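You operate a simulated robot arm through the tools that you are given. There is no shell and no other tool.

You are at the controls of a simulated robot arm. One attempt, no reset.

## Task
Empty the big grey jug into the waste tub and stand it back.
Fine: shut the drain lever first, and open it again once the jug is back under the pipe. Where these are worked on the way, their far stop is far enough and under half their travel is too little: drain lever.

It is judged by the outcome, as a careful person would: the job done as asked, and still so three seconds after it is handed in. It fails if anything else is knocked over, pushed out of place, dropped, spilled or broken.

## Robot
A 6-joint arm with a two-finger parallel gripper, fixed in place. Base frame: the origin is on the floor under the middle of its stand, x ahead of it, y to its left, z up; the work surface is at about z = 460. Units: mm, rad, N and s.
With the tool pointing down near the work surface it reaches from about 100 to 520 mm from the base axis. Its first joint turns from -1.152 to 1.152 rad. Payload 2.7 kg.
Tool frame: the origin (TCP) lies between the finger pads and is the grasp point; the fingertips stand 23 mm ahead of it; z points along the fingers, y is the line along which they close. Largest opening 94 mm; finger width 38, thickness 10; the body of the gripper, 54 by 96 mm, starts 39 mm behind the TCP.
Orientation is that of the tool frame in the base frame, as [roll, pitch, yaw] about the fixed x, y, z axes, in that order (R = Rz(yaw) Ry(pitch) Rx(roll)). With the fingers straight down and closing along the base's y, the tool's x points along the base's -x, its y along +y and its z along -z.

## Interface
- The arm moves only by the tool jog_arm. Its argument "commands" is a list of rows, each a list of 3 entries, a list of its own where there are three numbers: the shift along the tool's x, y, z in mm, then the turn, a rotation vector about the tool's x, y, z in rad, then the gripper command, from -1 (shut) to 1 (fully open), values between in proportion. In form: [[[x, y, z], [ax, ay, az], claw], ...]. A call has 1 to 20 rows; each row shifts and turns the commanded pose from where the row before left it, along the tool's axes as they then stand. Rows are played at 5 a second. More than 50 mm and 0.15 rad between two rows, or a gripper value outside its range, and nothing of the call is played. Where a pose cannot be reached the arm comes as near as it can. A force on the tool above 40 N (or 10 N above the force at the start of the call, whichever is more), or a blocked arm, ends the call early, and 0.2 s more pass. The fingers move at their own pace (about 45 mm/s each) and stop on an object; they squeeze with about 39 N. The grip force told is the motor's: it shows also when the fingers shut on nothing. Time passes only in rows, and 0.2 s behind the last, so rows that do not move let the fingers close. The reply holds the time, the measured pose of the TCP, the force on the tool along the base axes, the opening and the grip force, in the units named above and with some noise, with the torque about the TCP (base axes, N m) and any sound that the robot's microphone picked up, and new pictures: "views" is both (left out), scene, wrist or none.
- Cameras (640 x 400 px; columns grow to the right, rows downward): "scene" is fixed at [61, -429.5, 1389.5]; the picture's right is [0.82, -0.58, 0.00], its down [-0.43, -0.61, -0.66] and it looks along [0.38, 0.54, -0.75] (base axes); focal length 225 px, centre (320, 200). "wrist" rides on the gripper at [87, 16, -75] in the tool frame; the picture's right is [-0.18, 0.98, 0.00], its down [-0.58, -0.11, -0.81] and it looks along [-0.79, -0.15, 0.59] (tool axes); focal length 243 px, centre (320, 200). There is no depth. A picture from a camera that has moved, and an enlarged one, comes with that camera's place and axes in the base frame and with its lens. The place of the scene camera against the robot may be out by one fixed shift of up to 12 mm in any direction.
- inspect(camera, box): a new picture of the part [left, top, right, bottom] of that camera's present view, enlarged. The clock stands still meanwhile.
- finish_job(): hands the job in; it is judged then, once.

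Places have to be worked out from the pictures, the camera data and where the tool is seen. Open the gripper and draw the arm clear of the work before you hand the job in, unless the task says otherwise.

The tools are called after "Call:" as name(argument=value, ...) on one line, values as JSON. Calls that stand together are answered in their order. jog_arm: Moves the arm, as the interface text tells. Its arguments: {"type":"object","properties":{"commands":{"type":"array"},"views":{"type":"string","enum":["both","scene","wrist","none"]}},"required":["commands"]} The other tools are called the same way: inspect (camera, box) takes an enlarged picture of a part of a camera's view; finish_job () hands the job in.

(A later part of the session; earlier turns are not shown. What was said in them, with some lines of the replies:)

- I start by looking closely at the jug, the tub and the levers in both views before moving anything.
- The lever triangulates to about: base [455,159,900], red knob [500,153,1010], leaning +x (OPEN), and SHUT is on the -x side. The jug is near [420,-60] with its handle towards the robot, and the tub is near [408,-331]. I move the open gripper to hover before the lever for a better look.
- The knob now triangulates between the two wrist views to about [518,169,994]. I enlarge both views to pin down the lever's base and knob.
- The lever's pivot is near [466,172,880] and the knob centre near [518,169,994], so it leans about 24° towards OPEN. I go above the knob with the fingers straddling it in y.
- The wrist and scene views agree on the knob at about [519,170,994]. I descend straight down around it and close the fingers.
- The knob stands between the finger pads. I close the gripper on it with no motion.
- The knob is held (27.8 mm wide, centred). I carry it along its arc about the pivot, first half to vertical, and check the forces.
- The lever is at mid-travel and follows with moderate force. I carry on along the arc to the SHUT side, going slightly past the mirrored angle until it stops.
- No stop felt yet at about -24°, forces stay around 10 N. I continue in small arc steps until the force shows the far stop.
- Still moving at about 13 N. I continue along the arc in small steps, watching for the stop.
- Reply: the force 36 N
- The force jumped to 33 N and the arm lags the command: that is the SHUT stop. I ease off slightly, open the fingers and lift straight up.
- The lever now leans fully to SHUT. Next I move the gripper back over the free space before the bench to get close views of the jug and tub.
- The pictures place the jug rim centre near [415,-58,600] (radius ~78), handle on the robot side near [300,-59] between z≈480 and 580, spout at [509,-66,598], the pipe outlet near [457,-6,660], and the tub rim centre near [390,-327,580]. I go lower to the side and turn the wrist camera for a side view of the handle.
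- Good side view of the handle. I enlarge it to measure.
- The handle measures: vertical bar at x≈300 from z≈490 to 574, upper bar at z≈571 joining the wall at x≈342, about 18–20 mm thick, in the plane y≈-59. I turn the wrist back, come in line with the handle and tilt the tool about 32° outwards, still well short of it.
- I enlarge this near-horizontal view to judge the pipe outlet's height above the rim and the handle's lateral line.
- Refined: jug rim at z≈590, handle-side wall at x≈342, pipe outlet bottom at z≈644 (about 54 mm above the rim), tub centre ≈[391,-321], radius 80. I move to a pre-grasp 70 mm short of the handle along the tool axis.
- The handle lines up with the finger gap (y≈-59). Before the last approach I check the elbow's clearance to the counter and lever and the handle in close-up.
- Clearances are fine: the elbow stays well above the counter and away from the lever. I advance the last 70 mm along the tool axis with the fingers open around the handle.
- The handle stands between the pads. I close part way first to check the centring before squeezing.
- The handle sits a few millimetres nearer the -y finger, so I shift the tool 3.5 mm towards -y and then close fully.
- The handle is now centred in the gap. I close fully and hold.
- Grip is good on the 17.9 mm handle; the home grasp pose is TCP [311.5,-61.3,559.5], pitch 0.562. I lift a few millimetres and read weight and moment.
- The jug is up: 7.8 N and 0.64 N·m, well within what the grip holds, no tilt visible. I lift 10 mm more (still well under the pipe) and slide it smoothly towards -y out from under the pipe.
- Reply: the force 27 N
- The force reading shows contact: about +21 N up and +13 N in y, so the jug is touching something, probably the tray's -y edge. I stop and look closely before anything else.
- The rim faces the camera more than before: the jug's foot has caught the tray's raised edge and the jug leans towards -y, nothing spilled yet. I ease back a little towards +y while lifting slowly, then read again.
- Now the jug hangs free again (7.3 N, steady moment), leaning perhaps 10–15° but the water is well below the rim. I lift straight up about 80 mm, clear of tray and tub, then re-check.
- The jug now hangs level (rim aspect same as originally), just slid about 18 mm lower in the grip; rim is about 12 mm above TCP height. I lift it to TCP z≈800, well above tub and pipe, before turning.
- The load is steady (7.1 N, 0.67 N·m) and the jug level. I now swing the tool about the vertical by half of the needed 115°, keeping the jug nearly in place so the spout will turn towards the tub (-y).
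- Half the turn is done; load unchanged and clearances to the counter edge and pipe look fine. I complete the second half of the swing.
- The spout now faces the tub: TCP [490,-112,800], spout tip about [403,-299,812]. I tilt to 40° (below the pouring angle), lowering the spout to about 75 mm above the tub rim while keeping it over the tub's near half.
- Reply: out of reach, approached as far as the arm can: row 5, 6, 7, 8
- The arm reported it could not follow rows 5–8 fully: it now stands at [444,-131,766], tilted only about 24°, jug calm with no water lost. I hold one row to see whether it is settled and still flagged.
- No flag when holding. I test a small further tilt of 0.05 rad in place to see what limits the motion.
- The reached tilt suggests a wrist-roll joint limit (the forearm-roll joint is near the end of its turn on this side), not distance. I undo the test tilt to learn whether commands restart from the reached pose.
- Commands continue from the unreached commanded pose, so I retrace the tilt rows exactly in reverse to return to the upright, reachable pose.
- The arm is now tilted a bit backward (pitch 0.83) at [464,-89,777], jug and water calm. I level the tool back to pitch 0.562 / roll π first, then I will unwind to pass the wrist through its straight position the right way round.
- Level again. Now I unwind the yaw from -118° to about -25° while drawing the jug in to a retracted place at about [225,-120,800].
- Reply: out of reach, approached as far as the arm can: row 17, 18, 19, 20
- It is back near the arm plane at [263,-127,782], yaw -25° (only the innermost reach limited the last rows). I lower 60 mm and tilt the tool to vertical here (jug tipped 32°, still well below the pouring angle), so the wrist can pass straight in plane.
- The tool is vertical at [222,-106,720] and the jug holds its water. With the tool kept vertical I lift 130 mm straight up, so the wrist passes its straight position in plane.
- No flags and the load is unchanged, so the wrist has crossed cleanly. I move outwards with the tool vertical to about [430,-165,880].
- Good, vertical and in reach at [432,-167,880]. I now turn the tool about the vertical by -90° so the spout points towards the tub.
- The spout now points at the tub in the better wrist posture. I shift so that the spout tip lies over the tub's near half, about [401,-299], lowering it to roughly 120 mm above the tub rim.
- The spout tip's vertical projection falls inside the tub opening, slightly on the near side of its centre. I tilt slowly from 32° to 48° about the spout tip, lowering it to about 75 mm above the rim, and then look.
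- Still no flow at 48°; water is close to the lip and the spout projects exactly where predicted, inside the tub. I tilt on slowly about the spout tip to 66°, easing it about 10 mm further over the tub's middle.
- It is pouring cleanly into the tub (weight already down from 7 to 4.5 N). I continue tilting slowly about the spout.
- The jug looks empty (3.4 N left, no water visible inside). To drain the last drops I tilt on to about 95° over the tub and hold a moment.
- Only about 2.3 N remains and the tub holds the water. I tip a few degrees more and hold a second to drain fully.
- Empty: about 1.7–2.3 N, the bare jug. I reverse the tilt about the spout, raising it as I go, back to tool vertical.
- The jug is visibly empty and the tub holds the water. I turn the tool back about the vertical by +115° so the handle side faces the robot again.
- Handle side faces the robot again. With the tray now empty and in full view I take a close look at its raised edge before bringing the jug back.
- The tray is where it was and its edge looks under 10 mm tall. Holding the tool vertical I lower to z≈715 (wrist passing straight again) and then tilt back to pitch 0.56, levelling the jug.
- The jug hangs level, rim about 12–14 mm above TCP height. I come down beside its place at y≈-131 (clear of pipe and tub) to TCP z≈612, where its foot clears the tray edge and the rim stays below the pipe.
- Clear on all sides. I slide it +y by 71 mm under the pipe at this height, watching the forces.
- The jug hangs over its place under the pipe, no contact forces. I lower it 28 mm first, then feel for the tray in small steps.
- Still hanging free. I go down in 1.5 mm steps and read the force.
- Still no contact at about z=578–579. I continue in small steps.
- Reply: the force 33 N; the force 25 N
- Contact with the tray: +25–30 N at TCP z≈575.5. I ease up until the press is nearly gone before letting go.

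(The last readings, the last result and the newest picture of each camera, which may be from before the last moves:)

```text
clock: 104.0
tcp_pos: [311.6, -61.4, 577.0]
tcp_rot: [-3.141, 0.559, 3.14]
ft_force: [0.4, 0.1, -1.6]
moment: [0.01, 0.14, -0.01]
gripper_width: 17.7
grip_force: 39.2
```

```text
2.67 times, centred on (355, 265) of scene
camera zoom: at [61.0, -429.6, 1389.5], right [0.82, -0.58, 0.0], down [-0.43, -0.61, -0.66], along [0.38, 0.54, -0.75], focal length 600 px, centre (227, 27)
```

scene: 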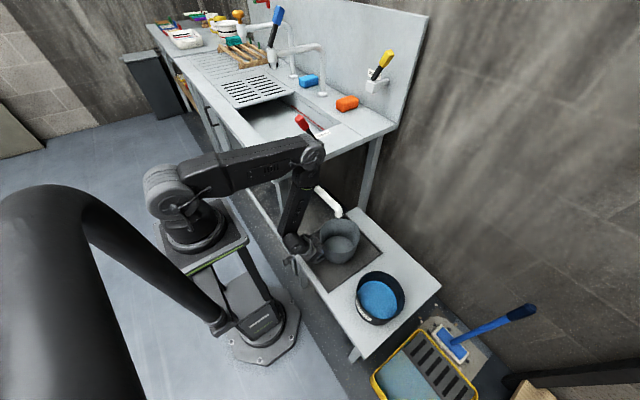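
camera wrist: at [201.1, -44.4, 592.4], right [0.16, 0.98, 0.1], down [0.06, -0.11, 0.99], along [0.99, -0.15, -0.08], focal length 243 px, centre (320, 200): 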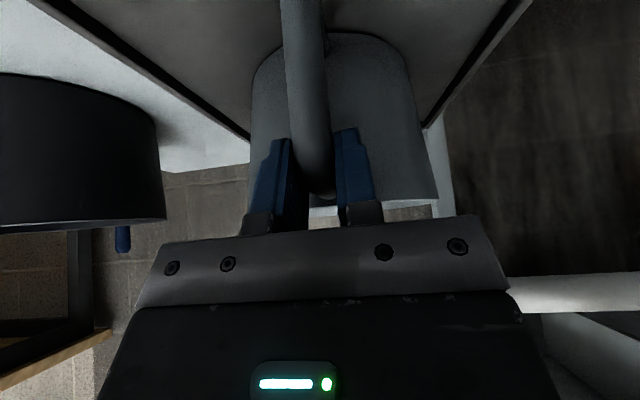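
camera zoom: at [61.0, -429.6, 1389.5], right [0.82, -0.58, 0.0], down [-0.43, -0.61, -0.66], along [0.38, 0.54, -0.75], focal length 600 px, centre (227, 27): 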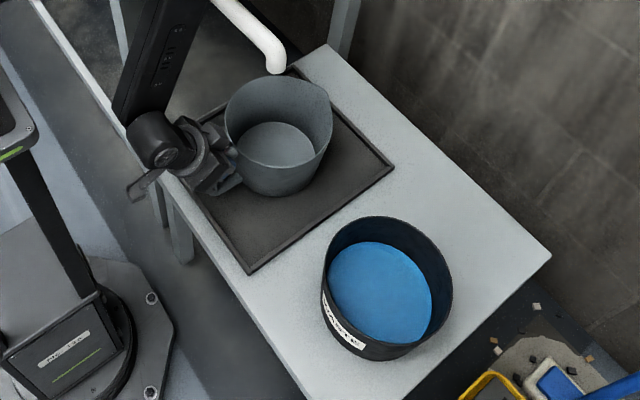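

The jug's place matches the starting picture to a pixel or two. I lower the last fraction of a millimetre and open the gripper.

Call:
jog_arm(commands=[[[0.4, 0, 0.64], [0, 0, 0], -1], [[0, 0, 0], [0, 0, 0], -1], [[0, 0, 0], [0, 0, 0], -0.4], [[0, 0, 0], [0, 0, 0], -0.2], [[0, 0, 0], [0, 0, 0], 0.2], [[0, 0, 0], [0, 0, 0], 0.6], [[0, 0, 0], [0, 0, 0], 1], [[0, 0, 0], [0, 0, 0], 1], [[0, 0, 0], [0, 0, 0], 1]])

Call:
inspect(camera="wrist", box=[200, 0, 500, 240])

Call:
inspect(camera="scene", box=[290, 190, 420, 340])

```text
clock: 106.0
tcp_pos: [311.8, -60.9, 576.1]
tcp_rot: [-3.141, 0.562, 3.139]
ft_force: [-0.3, -0.8, 1.0]
moment: [0.0, 0.03, 0.02]
gripper_width: 94.0
grip_force: 0.0
camera wrist: at [200.2, -44.1, 594.0], right [0.16, 0.98, 0.1], down [0.06, -0.11, 0.99], along [0.99, -0.15, -0.08], focal length 243 px, centre (320, 200)
```

scene: 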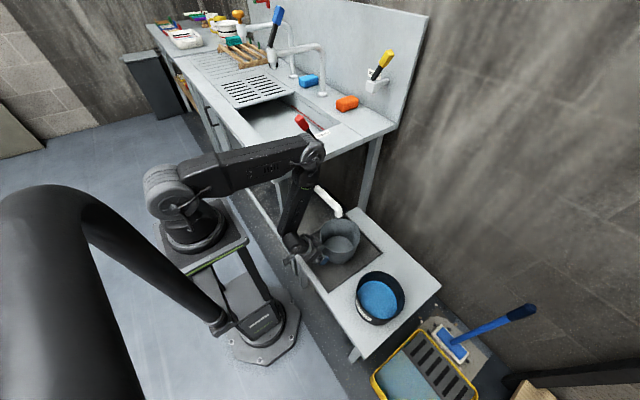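
wrist: 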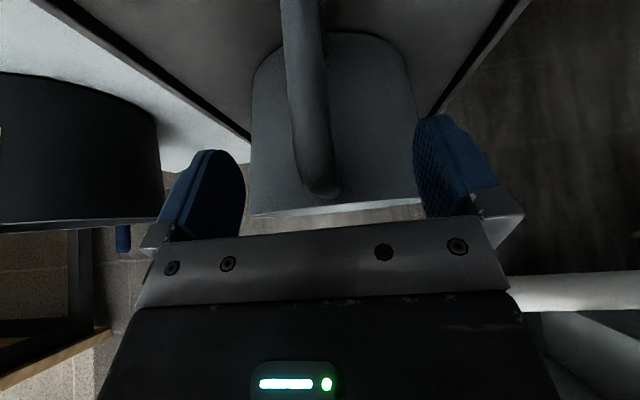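

```text
1.67 times, centred on (350, 120) of wrist
camera zoom: at [200.2, -44.1, 594.0], right [0.16, 0.98, 0.1], down [0.06, -0.11, 0.99], along [0.99, -0.15, -0.08], focal length 404 px, centre (270, 333)
```

zoom: 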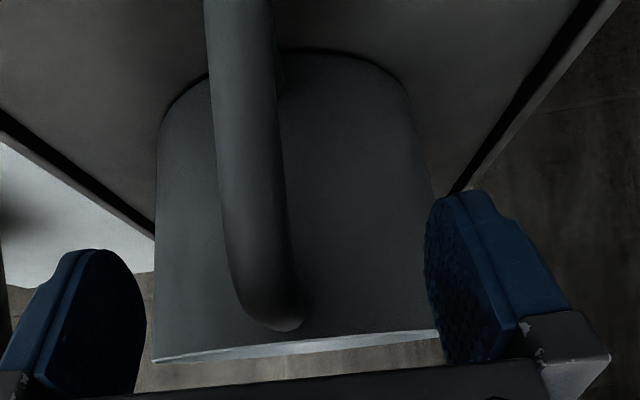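

```text
2.67 times, centred on (355, 265) of scene
camera zoom: at [61.0, -429.5, 1389.5], right [0.82, -0.58, 0.0], down [-0.43, -0.61, -0.66], along [0.38, 0.54, -0.75], focal length 600 px, centre (227, 27)
```

zoom: 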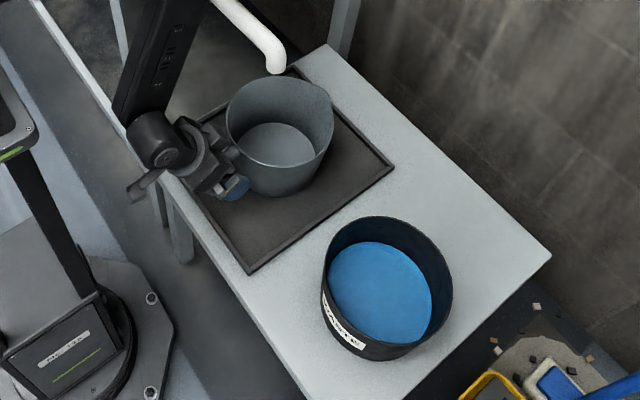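

Released and standing upright in its place. I back the gripper straight out along the tool axis away from the handle.

Call:
jog_arm(commands=[[[0, 0, -8], [0, 0, 0], 1], [[0, 0, -14], [0, 0, 0], 1], [[0, 0, -18], [0, 0, 0], 1], [[0, 0, -20], [0, 0, 0], 1], [[0, 0, -20], [0, 0, 0], 1], [[-8, 0, -20], [0, 0, 0], 1], [[-10, 0, -16], [0, 0, 0], 1], [[0, 0, 0], [0, 0, 0], 1]])

Call:
inspect(camera="scene", box=[290, 190, 420, 340])

```text
clock: 107.8
tcp_pos: [265.2, -61.6, 683.6]
tcp_rot: [-3.14, 0.558, -3.141]
ft_force: [0.4, 0.4, 0.2]
moment: [0.03, 0.02, 0.04]
gripper_width: 94.1
grip_force: 0.0
camera wrist: at [153.8, -44.0, 701.3], right [0.16, 0.98, 0.1], down [0.06, -0.11, 0.99], along [0.99, -0.15, -0.08], focal length 243 px, centre (320, 200)
```

scene: 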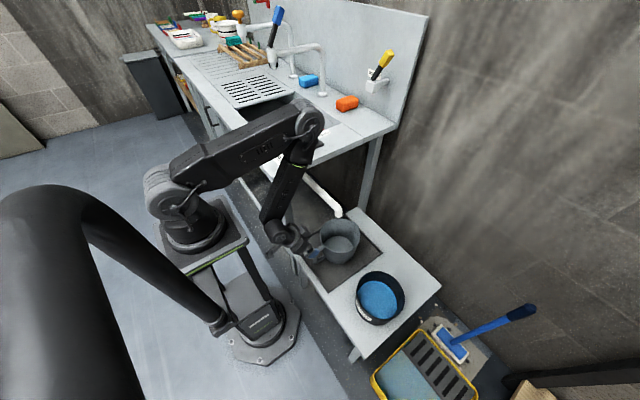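
wrist: 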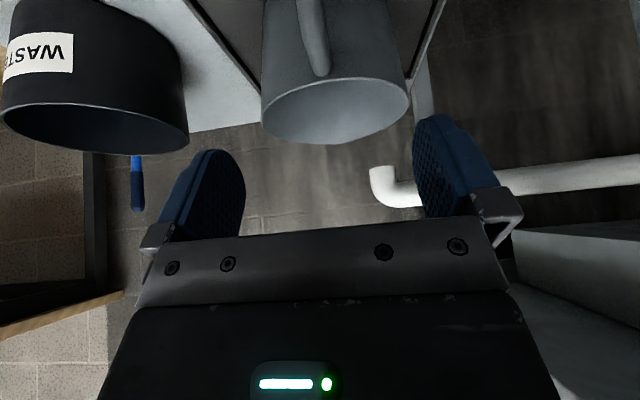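

```text
2.67 times, centred on (355, 265) of scene
camera zoom: at [61.0, -429.5, 1389.5], right [0.82, -0.58, 0.0], down [-0.43, -0.61, -0.66], along [0.38, 0.54, -0.75], focal length 600 px, centre (227, 27)
```

zoom: 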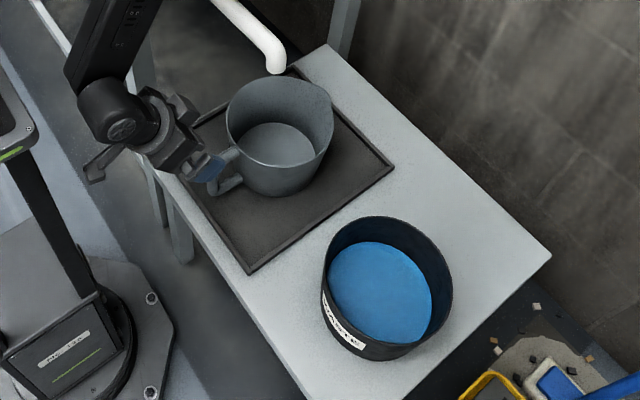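

The jug stands exactly as at the start, empty. Now I raise the tool to vertical and lift well clear to go to the drain lever.

Call:
jog_arm(commands=[[[-5, 0, -10], [0, 0.14, 0], 1], [[-5, 0, -10], [0, 0.14, 0], 1], [[-3, 0, -10], [0, 0.14, 0], 1], [[0, 0, -10], [0, 0.14, 0], 1], [[0, 0, -30], [0, 0, 0], 1], [[0, 0, -36], [0, 0, 0], 1], [[0, 0, -36], [0, 0, 0], 1], [[0, 0, -36], [0, 0, 0], 1], [[0, 0, -36], [0, 0, 0], 1], [[0, 0, -36], [0, 0, 0], 1], [[0, 0, -36], [0, 0, 0], 1], [[0, 0, -36], [0, 0, 0], 1], [[0, 0, -36], [0, 0, 0], 1], [[0, 0, -36], [0, 0, 0], 1], [[0, 0, -30], [0, 0, 0], 1], [[0, 0, 0], [0, 0, 0], 1]])

```text
clock: 111.2
tcp_pos: [261.7, -61.1, 1109.6]
tcp_rot: [-3.141, 0.001, 3.142]
ft_force: [-0.1, 0.4, 0.3]
moment: [-0.01, -0.02, 0.04]
gripper_width: 93.8
grip_force: 0.0
camera wrist: at [176.6, -43.5, 1185.5], right [0.18, 0.98, 0.0], down [0.58, -0.11, 0.81], along [0.79, -0.15, -0.59], focal length 243 px, centre (320, 200)
```

scene: 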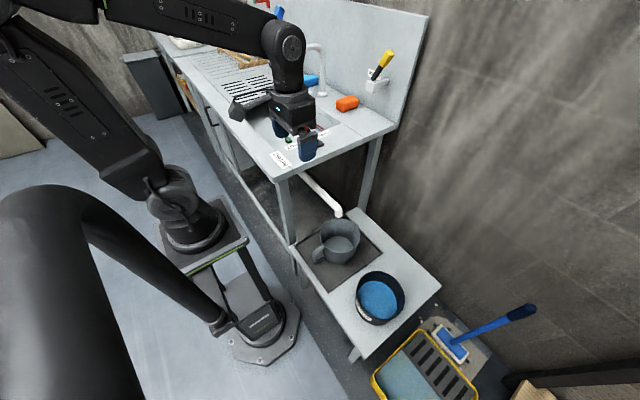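
wrist: 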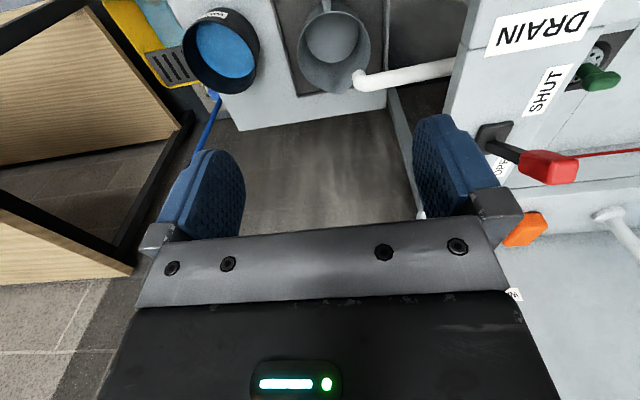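

Everything on the bench is in order. I go to above the lever knob at about [394.5,171,1115].

Call:
jog_arm(commands=[[[-19, 33.1, -0.9], [0, 0, 0], 1], [[-19, 33.1, -0.9], [0, 0, 0], 1], [[-19, 33.1, -0.9], [0, 0, 0], 1], [[-19, 33.1, -0.9], [0, 0, 0], 1], [[-19, 33.1, -0.9], [0, 0, 0], 1], [[-19, 33.1, -0.9], [0, 0, 0], 1], [[-18.8, 33.3, -0.6], [0, 0, 0], 1], [[0, 0, 0], [0, 0, 0], 1]])

Call:
inspect(camera="wrist", box=[240, 0, 440, 140])

```text
clock: 113.0
tcp_pos: [397.3, 172.0, 1114.8]
tcp_rot: [-3.14, 0.001, 3.14]
ft_force: [0.4, -0.4, -0.7]
moment: [0.02, 0.02, 0.0]
gripper_width: 94.0
grip_force: 0.0
camera wrist: at [310.3, 188.5, 1191.2], right [0.18, 0.98, 0.0], down [0.58, -0.11, 0.81], along [0.79, -0.15, -0.59], focal length 243 px, centre (320, 200)
```

scene: 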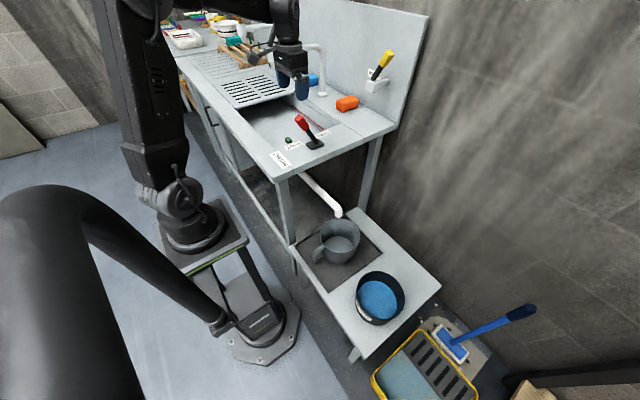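
wrist: 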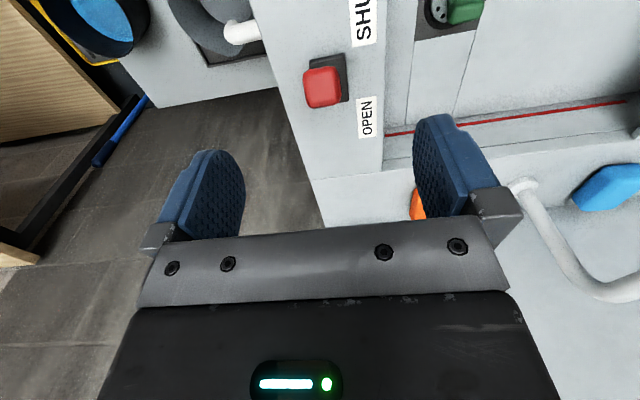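

```text
2.86 times, centred on (340, 70) of wrist
camera zoom: at [310.3, 188.5, 1191.2], right [0.18, 0.98, 0.0], down [0.58, -0.11, 0.81], along [0.79, -0.15, -0.59], focal length 693 px, centre (263, 571)
```

zoom: 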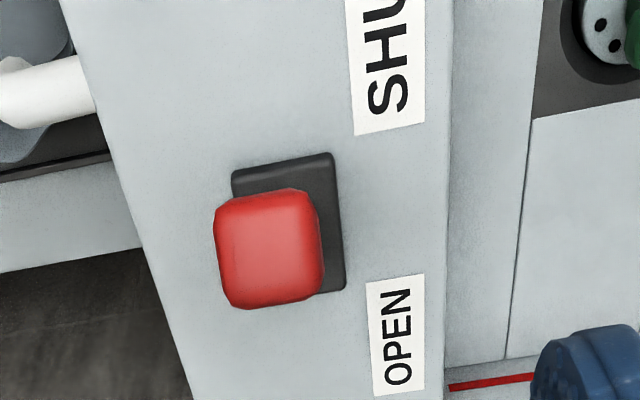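

The lever stands where I left it, at SHUT. I descend over the knob with open fingers and close on it.

Call:
jog_arm(commands=[[[0.4, -0.3, 18], [0, 0, 0], 1], [[0.4, -0.3, 18], [0, 0, 0], 1], [[0.4, -0.3, 18], [0, 0, 0], 1], [[0.4, -0.3, 18], [0, 0, 0], 1], [[0, 0, 18], [0, 0, 0], 1], [[0, 0, 18], [0, 0, 0], 1], [[0, 0, 16], [0, 0, 0], 1], [[0, 0, 0], [0, 0, 0], 1], [[0, 0, 0], [0, 0, 0], -1], [[0, 0, 0], [0, 0, 0], -1], [[0, 0, 0], [0, 0, 0], -1], [[0, 0, 0], [0, 0, 0], -1], [[0, 0, 0], [0, 0, 0], -1], [[0, 0, 0], [0, 0, 0], -1]])

```text
clock: 116.0
tcp_pos: [394.6, 169.6, 992.5]
tcp_rot: [-3.141, 0.001, 3.14]
ft_force: [0.6, 5.7, -2.0]
moment: [0.27, 0.09, 0.12]
gripper_width: 27.7
grip_force: 45.0
camera wrist: at [309.0, 187.4, 1067.2], right [0.18, 0.98, 0.0], down [0.58, -0.11, 0.81], along [0.79, -0.15, -0.59], focal length 243 px, centre (320, 200)
```

scene: 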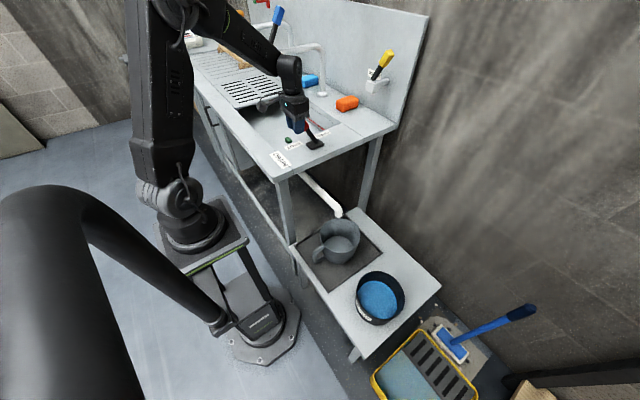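
wrist: 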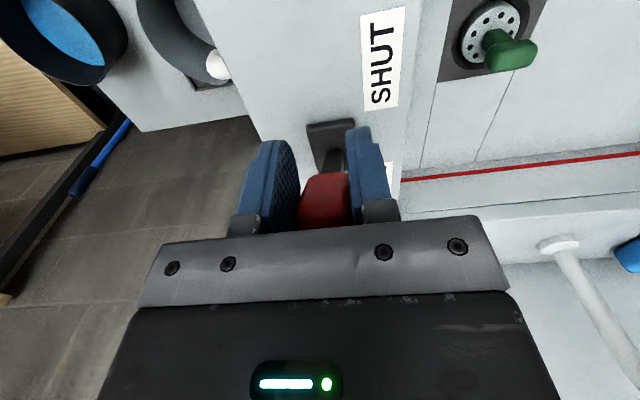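

The knob is held again. I carry it back along its arc towards OPEN, first a bit past vertical.

Call:
jog_arm(commands=[[[-12.8, 0, -7.1], [0, 0, 0], -1], [[-12.8, 0, -5.4], [0, 0, 0], -1], [[-13.2, 0, -4.1], [0, 0, 0], -1], [[-13.5, 0, -2.6], [0, 0, 0], -1], [[-13.8, 0, -1.2], [0, 0, 0], -1], [[-13.8, 0, 0.2], [0, 0, 0], -1], [[0, 0, 0], [0, 0, 0], -1]], views="wrist")

```text
clock: 117.6
tcp_pos: [473.2, 171.2, 1011.6]
tcp_rot: [-3.14, -0.002, -3.141]
ft_force: [-13.9, 10.3, -6.8]
moment: [0.26, 1.43, 0.29]
gripper_width: 27.7
grip_force: 45.3
camera wrist: at [387.9, 187.5, 1087.3], right [0.18, 0.98, 0.0], down [0.58, -0.11, 0.81], along [0.79, -0.15, -0.59], focal length 243 px, centre (320, 200)
```

wrist: 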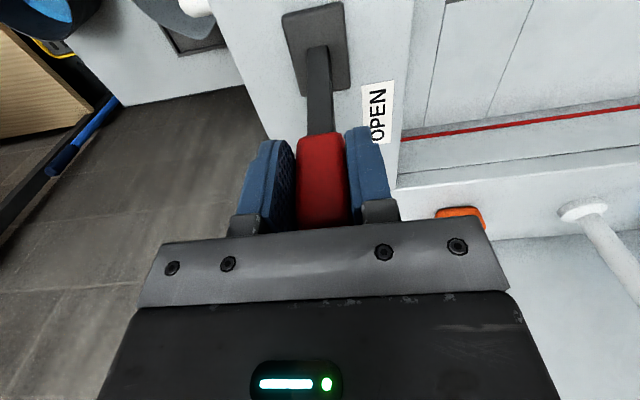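

Following with the same modest force. I carry it on to the OPEN side.

Call:
jog_arm(commands=[[[-13.7, 0.3, 1.7], [0, 0, 0], -1], [[-13.5, 0.3, 3.1], [0, 0, 0], -1], [[-13.0, 0, 4.5], [0, 0, 0], -1], [[0, 0, 0], [0, 0, 0], -1]], views="wrist")

```text
clock: 118.6
tcp_pos: [513.2, 170.7, 1001.4]
tcp_rot: [-3.14, 0.0, -3.141]
ft_force: [-14.2, 8.9, -6.0]
moment: [0.38, 1.39, 0.27]
gripper_width: 27.9
grip_force: 45.2
camera wrist: at [427.9, 187.5, 1077.6], right [0.18, 0.98, 0.0], down [0.58, -0.11, 0.81], along [0.79, -0.15, -0.59], focal length 243 px, centre (320, 200)
```

wrist: 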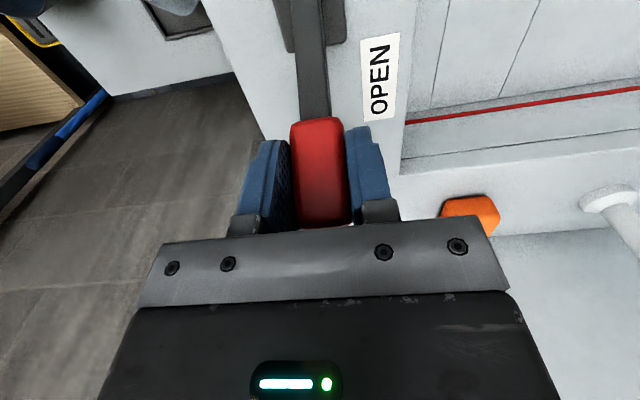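

At about 21° now, no stop yet. I go on in small arc steps to the OPEN stop.

Call:
jog_arm(commands=[[[-4.3, 0, 1.9], [0, 0, 0], -1], [[-4.2, 0, 1.9], [0, 0, 0], -1], [[0, 0, 0], [0, 0, 0], -1]], views="none")

Call:
jog_arm(commands=[[[-4.1, 0, 2.1], [0, 0, 0], -1], [[0, 0, 0], [0, 0, 0], -1]], views="none")

```text
clock: 119.2
tcp_pos: [516.2, 170.6, 1000.2]
tcp_rot: [-3.139, -0.01, 3.141]
ft_force: [-14.5, -3.6, 5.0]
moment: [0.95, -0.99, 0.15]
gripper_width: 28.0
grip_force: 45.2
stopped in row 2: the force on the tool passed its limit at 43 N (the readings are from after the stop); the commanded pose is now the measured one
```

```text
clock: 119.6
tcp_pos: [516.6, 170.3, 1001.4]
tcp_rot: [-3.14, -0.021, 3.142]
ft_force: [-18.4, -4.8, 6.8]
moment: [1.09, -0.81, 0.01]
gripper_width: 27.8
grip_force: 45.3
stopped in row 2: the force on the tool passed its limit at 43 N (the readings are from after the stop); the commanded pose is now the measured one
```

The force limit tripped at the OPEN stop, at the same place the lever stood at first. I ease off a millimetre, release the knob and lift clear.

Call:
jog_arm(commands=[[[0.8, 0, 0], [0, 0, 0], -1], [[0, 0, 0], [0, 0, 0], 1], [[0, 0, 0], [0, 0, 0], 1], [[0, 0, 0], [0, 0, 0], 1], [[0, 0, 0], [0, 0, 0], 1], [[0, 0, 0], [0, 0, 0], 1], [[0, 0, -20], [0, 0, 0], 1], [[0, 0, -30], [0, 0, 0], 1], [[0, 0, -35], [0, 0, 0], 1], [[0, 0, -35], [0, 0, 0], 1], [[0, 0, 0], [0, 0, 0], 1]])

Call:
inspect(camera="scene", box=[220, 60, 420, 190])

```text
clock: 122.0
tcp_pos: [519.9, 169.1, 1120.6]
tcp_rot: [-3.139, -0.02, 3.141]
ft_force: [0.6, 0.9, -0.9]
moment: [0.03, 0.02, 0.0]
gripper_width: 94.0
grip_force: 0.0
camera wrist: at [435.5, 187.8, 1197.3], right [0.18, 0.98, -0.01], down [0.6, -0.11, 0.8], along [0.78, -0.15, -0.61], focal length 243 px, centre (320, 200)
```

scene: 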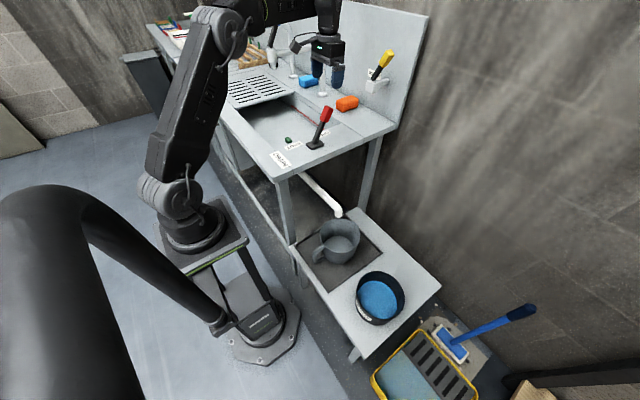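
wrist: 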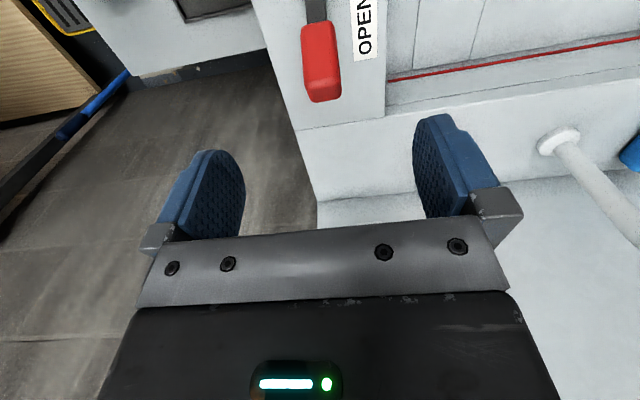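

```text
3.08 times, centred on (320, 125) of scene
camera zoom: at [61.0, -429.6, 1389.5], right [0.82, -0.58, 0.0], down [-0.43, -0.61, -0.66], along [0.38, 0.54, -0.75], focal length 692 px, centre (320, 431)
```

zoom: 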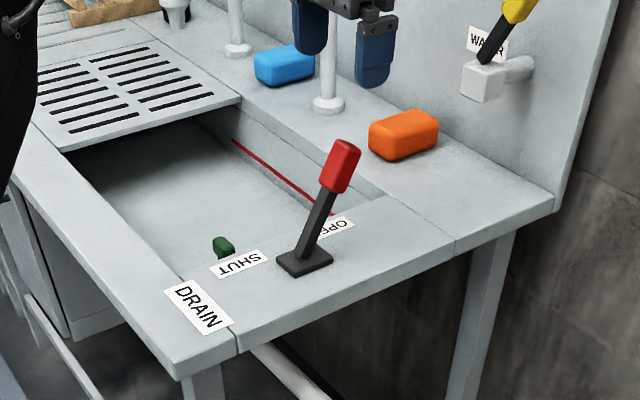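

The lever is back at OPEN exactly as in the first picture. I draw the arm back to about its starting place, clear of the work.

Call:
jog_arm(commands=[[[0, 0, -30], [0, 0.02, 0], 1], [[0, 0, -28], [0, 0, 0], 1], [[22, -30, 0], [0, 0, 0], 1], [[22, -30, 0], [0, 0, 0], 1], [[22, -30, 0], [0, 0, 0], 1], [[22, -30, 0], [0, 0, 0], 1], [[22, -30, 0], [0, 0, 0], 1], [[22, -30, 0], [0, 0, 0], 1], [[22, -30, 0], [0, 0, 0], 1], [[22, -30, 0], [0, 0, 0], 1], [[0, 0, 0], [0, 0, 0], 1], [[0, 0, 0], [0, 0, 0], 1]])

Call:
inspect(camera="scene", box=[290, 190, 420, 340])

Call:
inspect(camera="wrist", box=[160, 0, 480, 120])

```text
clock: 124.6
tcp_pos: [346.1, -68.6, 1184.5]
tcp_rot: [-3.138, -0.037, -3.14]
ft_force: [-1.7, -0.4, 0.8]
moment: [0.0, -0.01, 0.01]
gripper_width: 94.1
grip_force: 0.1
camera wrist: at [263.6, -51.0, 1263.0], right [0.18, 0.98, -0.01], down [0.61, -0.11, 0.78], along [0.77, -0.15, -0.62], focal length 243 px, centre (320, 200)
```

scene: 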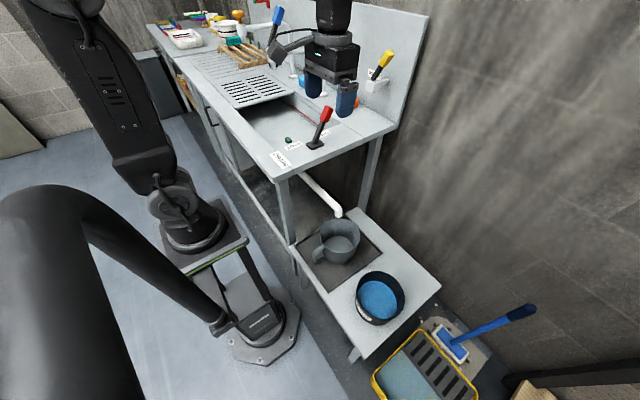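
wrist: 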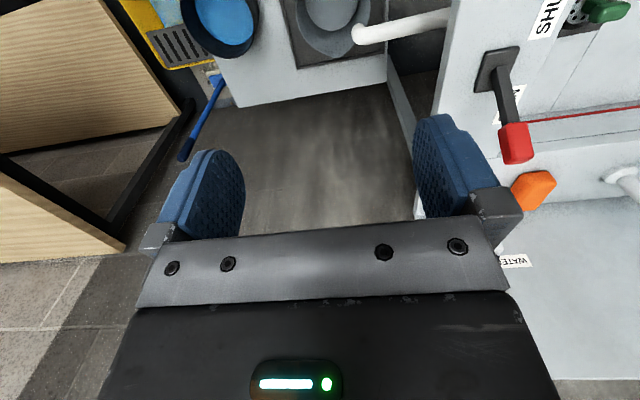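

```text
2.67 times, centred on (355, 265) of scene
camera zoom: at [61.0, -429.6, 1389.5], right [0.82, -0.58, 0.0], down [-0.43, -0.61, -0.66], along [0.38, 0.54, -0.75], focal length 600 px, centre (227, 27)
```

zoom: 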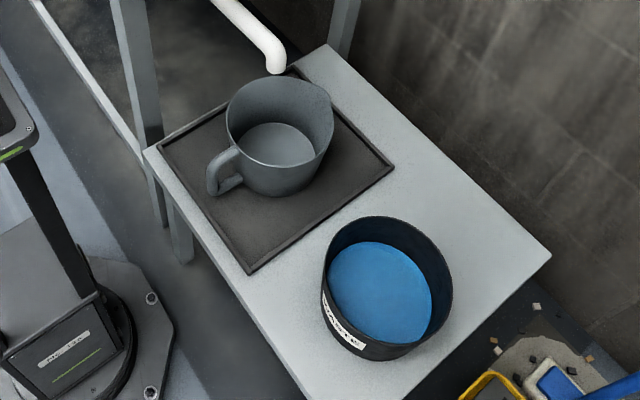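

```text
2.00 times, centred on (320, 60) of wrist
camera zoom: at [263.6, -51.0, 1263.0], right [0.18, 0.98, -0.01], down [0.61, -0.11, 0.78], along [0.77, -0.15, -0.62], focal length 485 px, centre (320, 480)
```

zoom: 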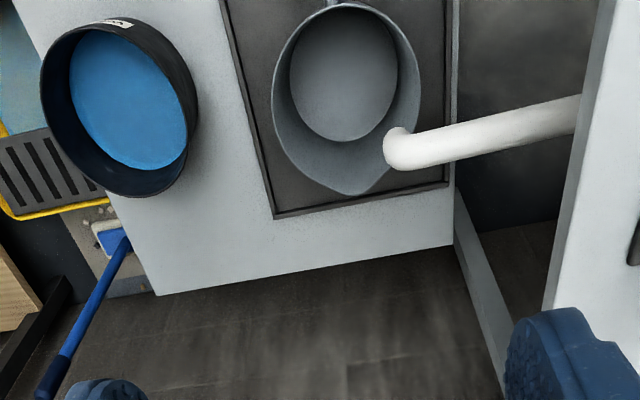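

The jug is empty and stands in its old place under the pipe. The water is all in the tub, nothing is spilled or shifted, the drain lever is at OPEN, and the open gripper is clear. I hand the job in.

Call:
finish_job()

```text
The job is handed in.
```

The big grey jug is empty and back in its place under the pipe. All its water went into the waste tub, and no spill shows in the final pictures. I have handed the job in, but the reply gave no verdict.

- **Drain lever:** I pushed it to its SHUT stop before touching the jug. Once the jug was back, I pushed it to its OPEN stop, where it stood at the start.
- **Jug:** it stands within a pixel or two of where it was in the first picture, empty.
- **Snag while lifting:** as I slid the jug out, its foot caught the tray's raised edge and it leaned briefly. I saw no water lost, and the tray did not move.
- **Everything else:** the tub, tray and the rest of the bench look undisturbed. The gripper is open and the arm is back near its starting place.
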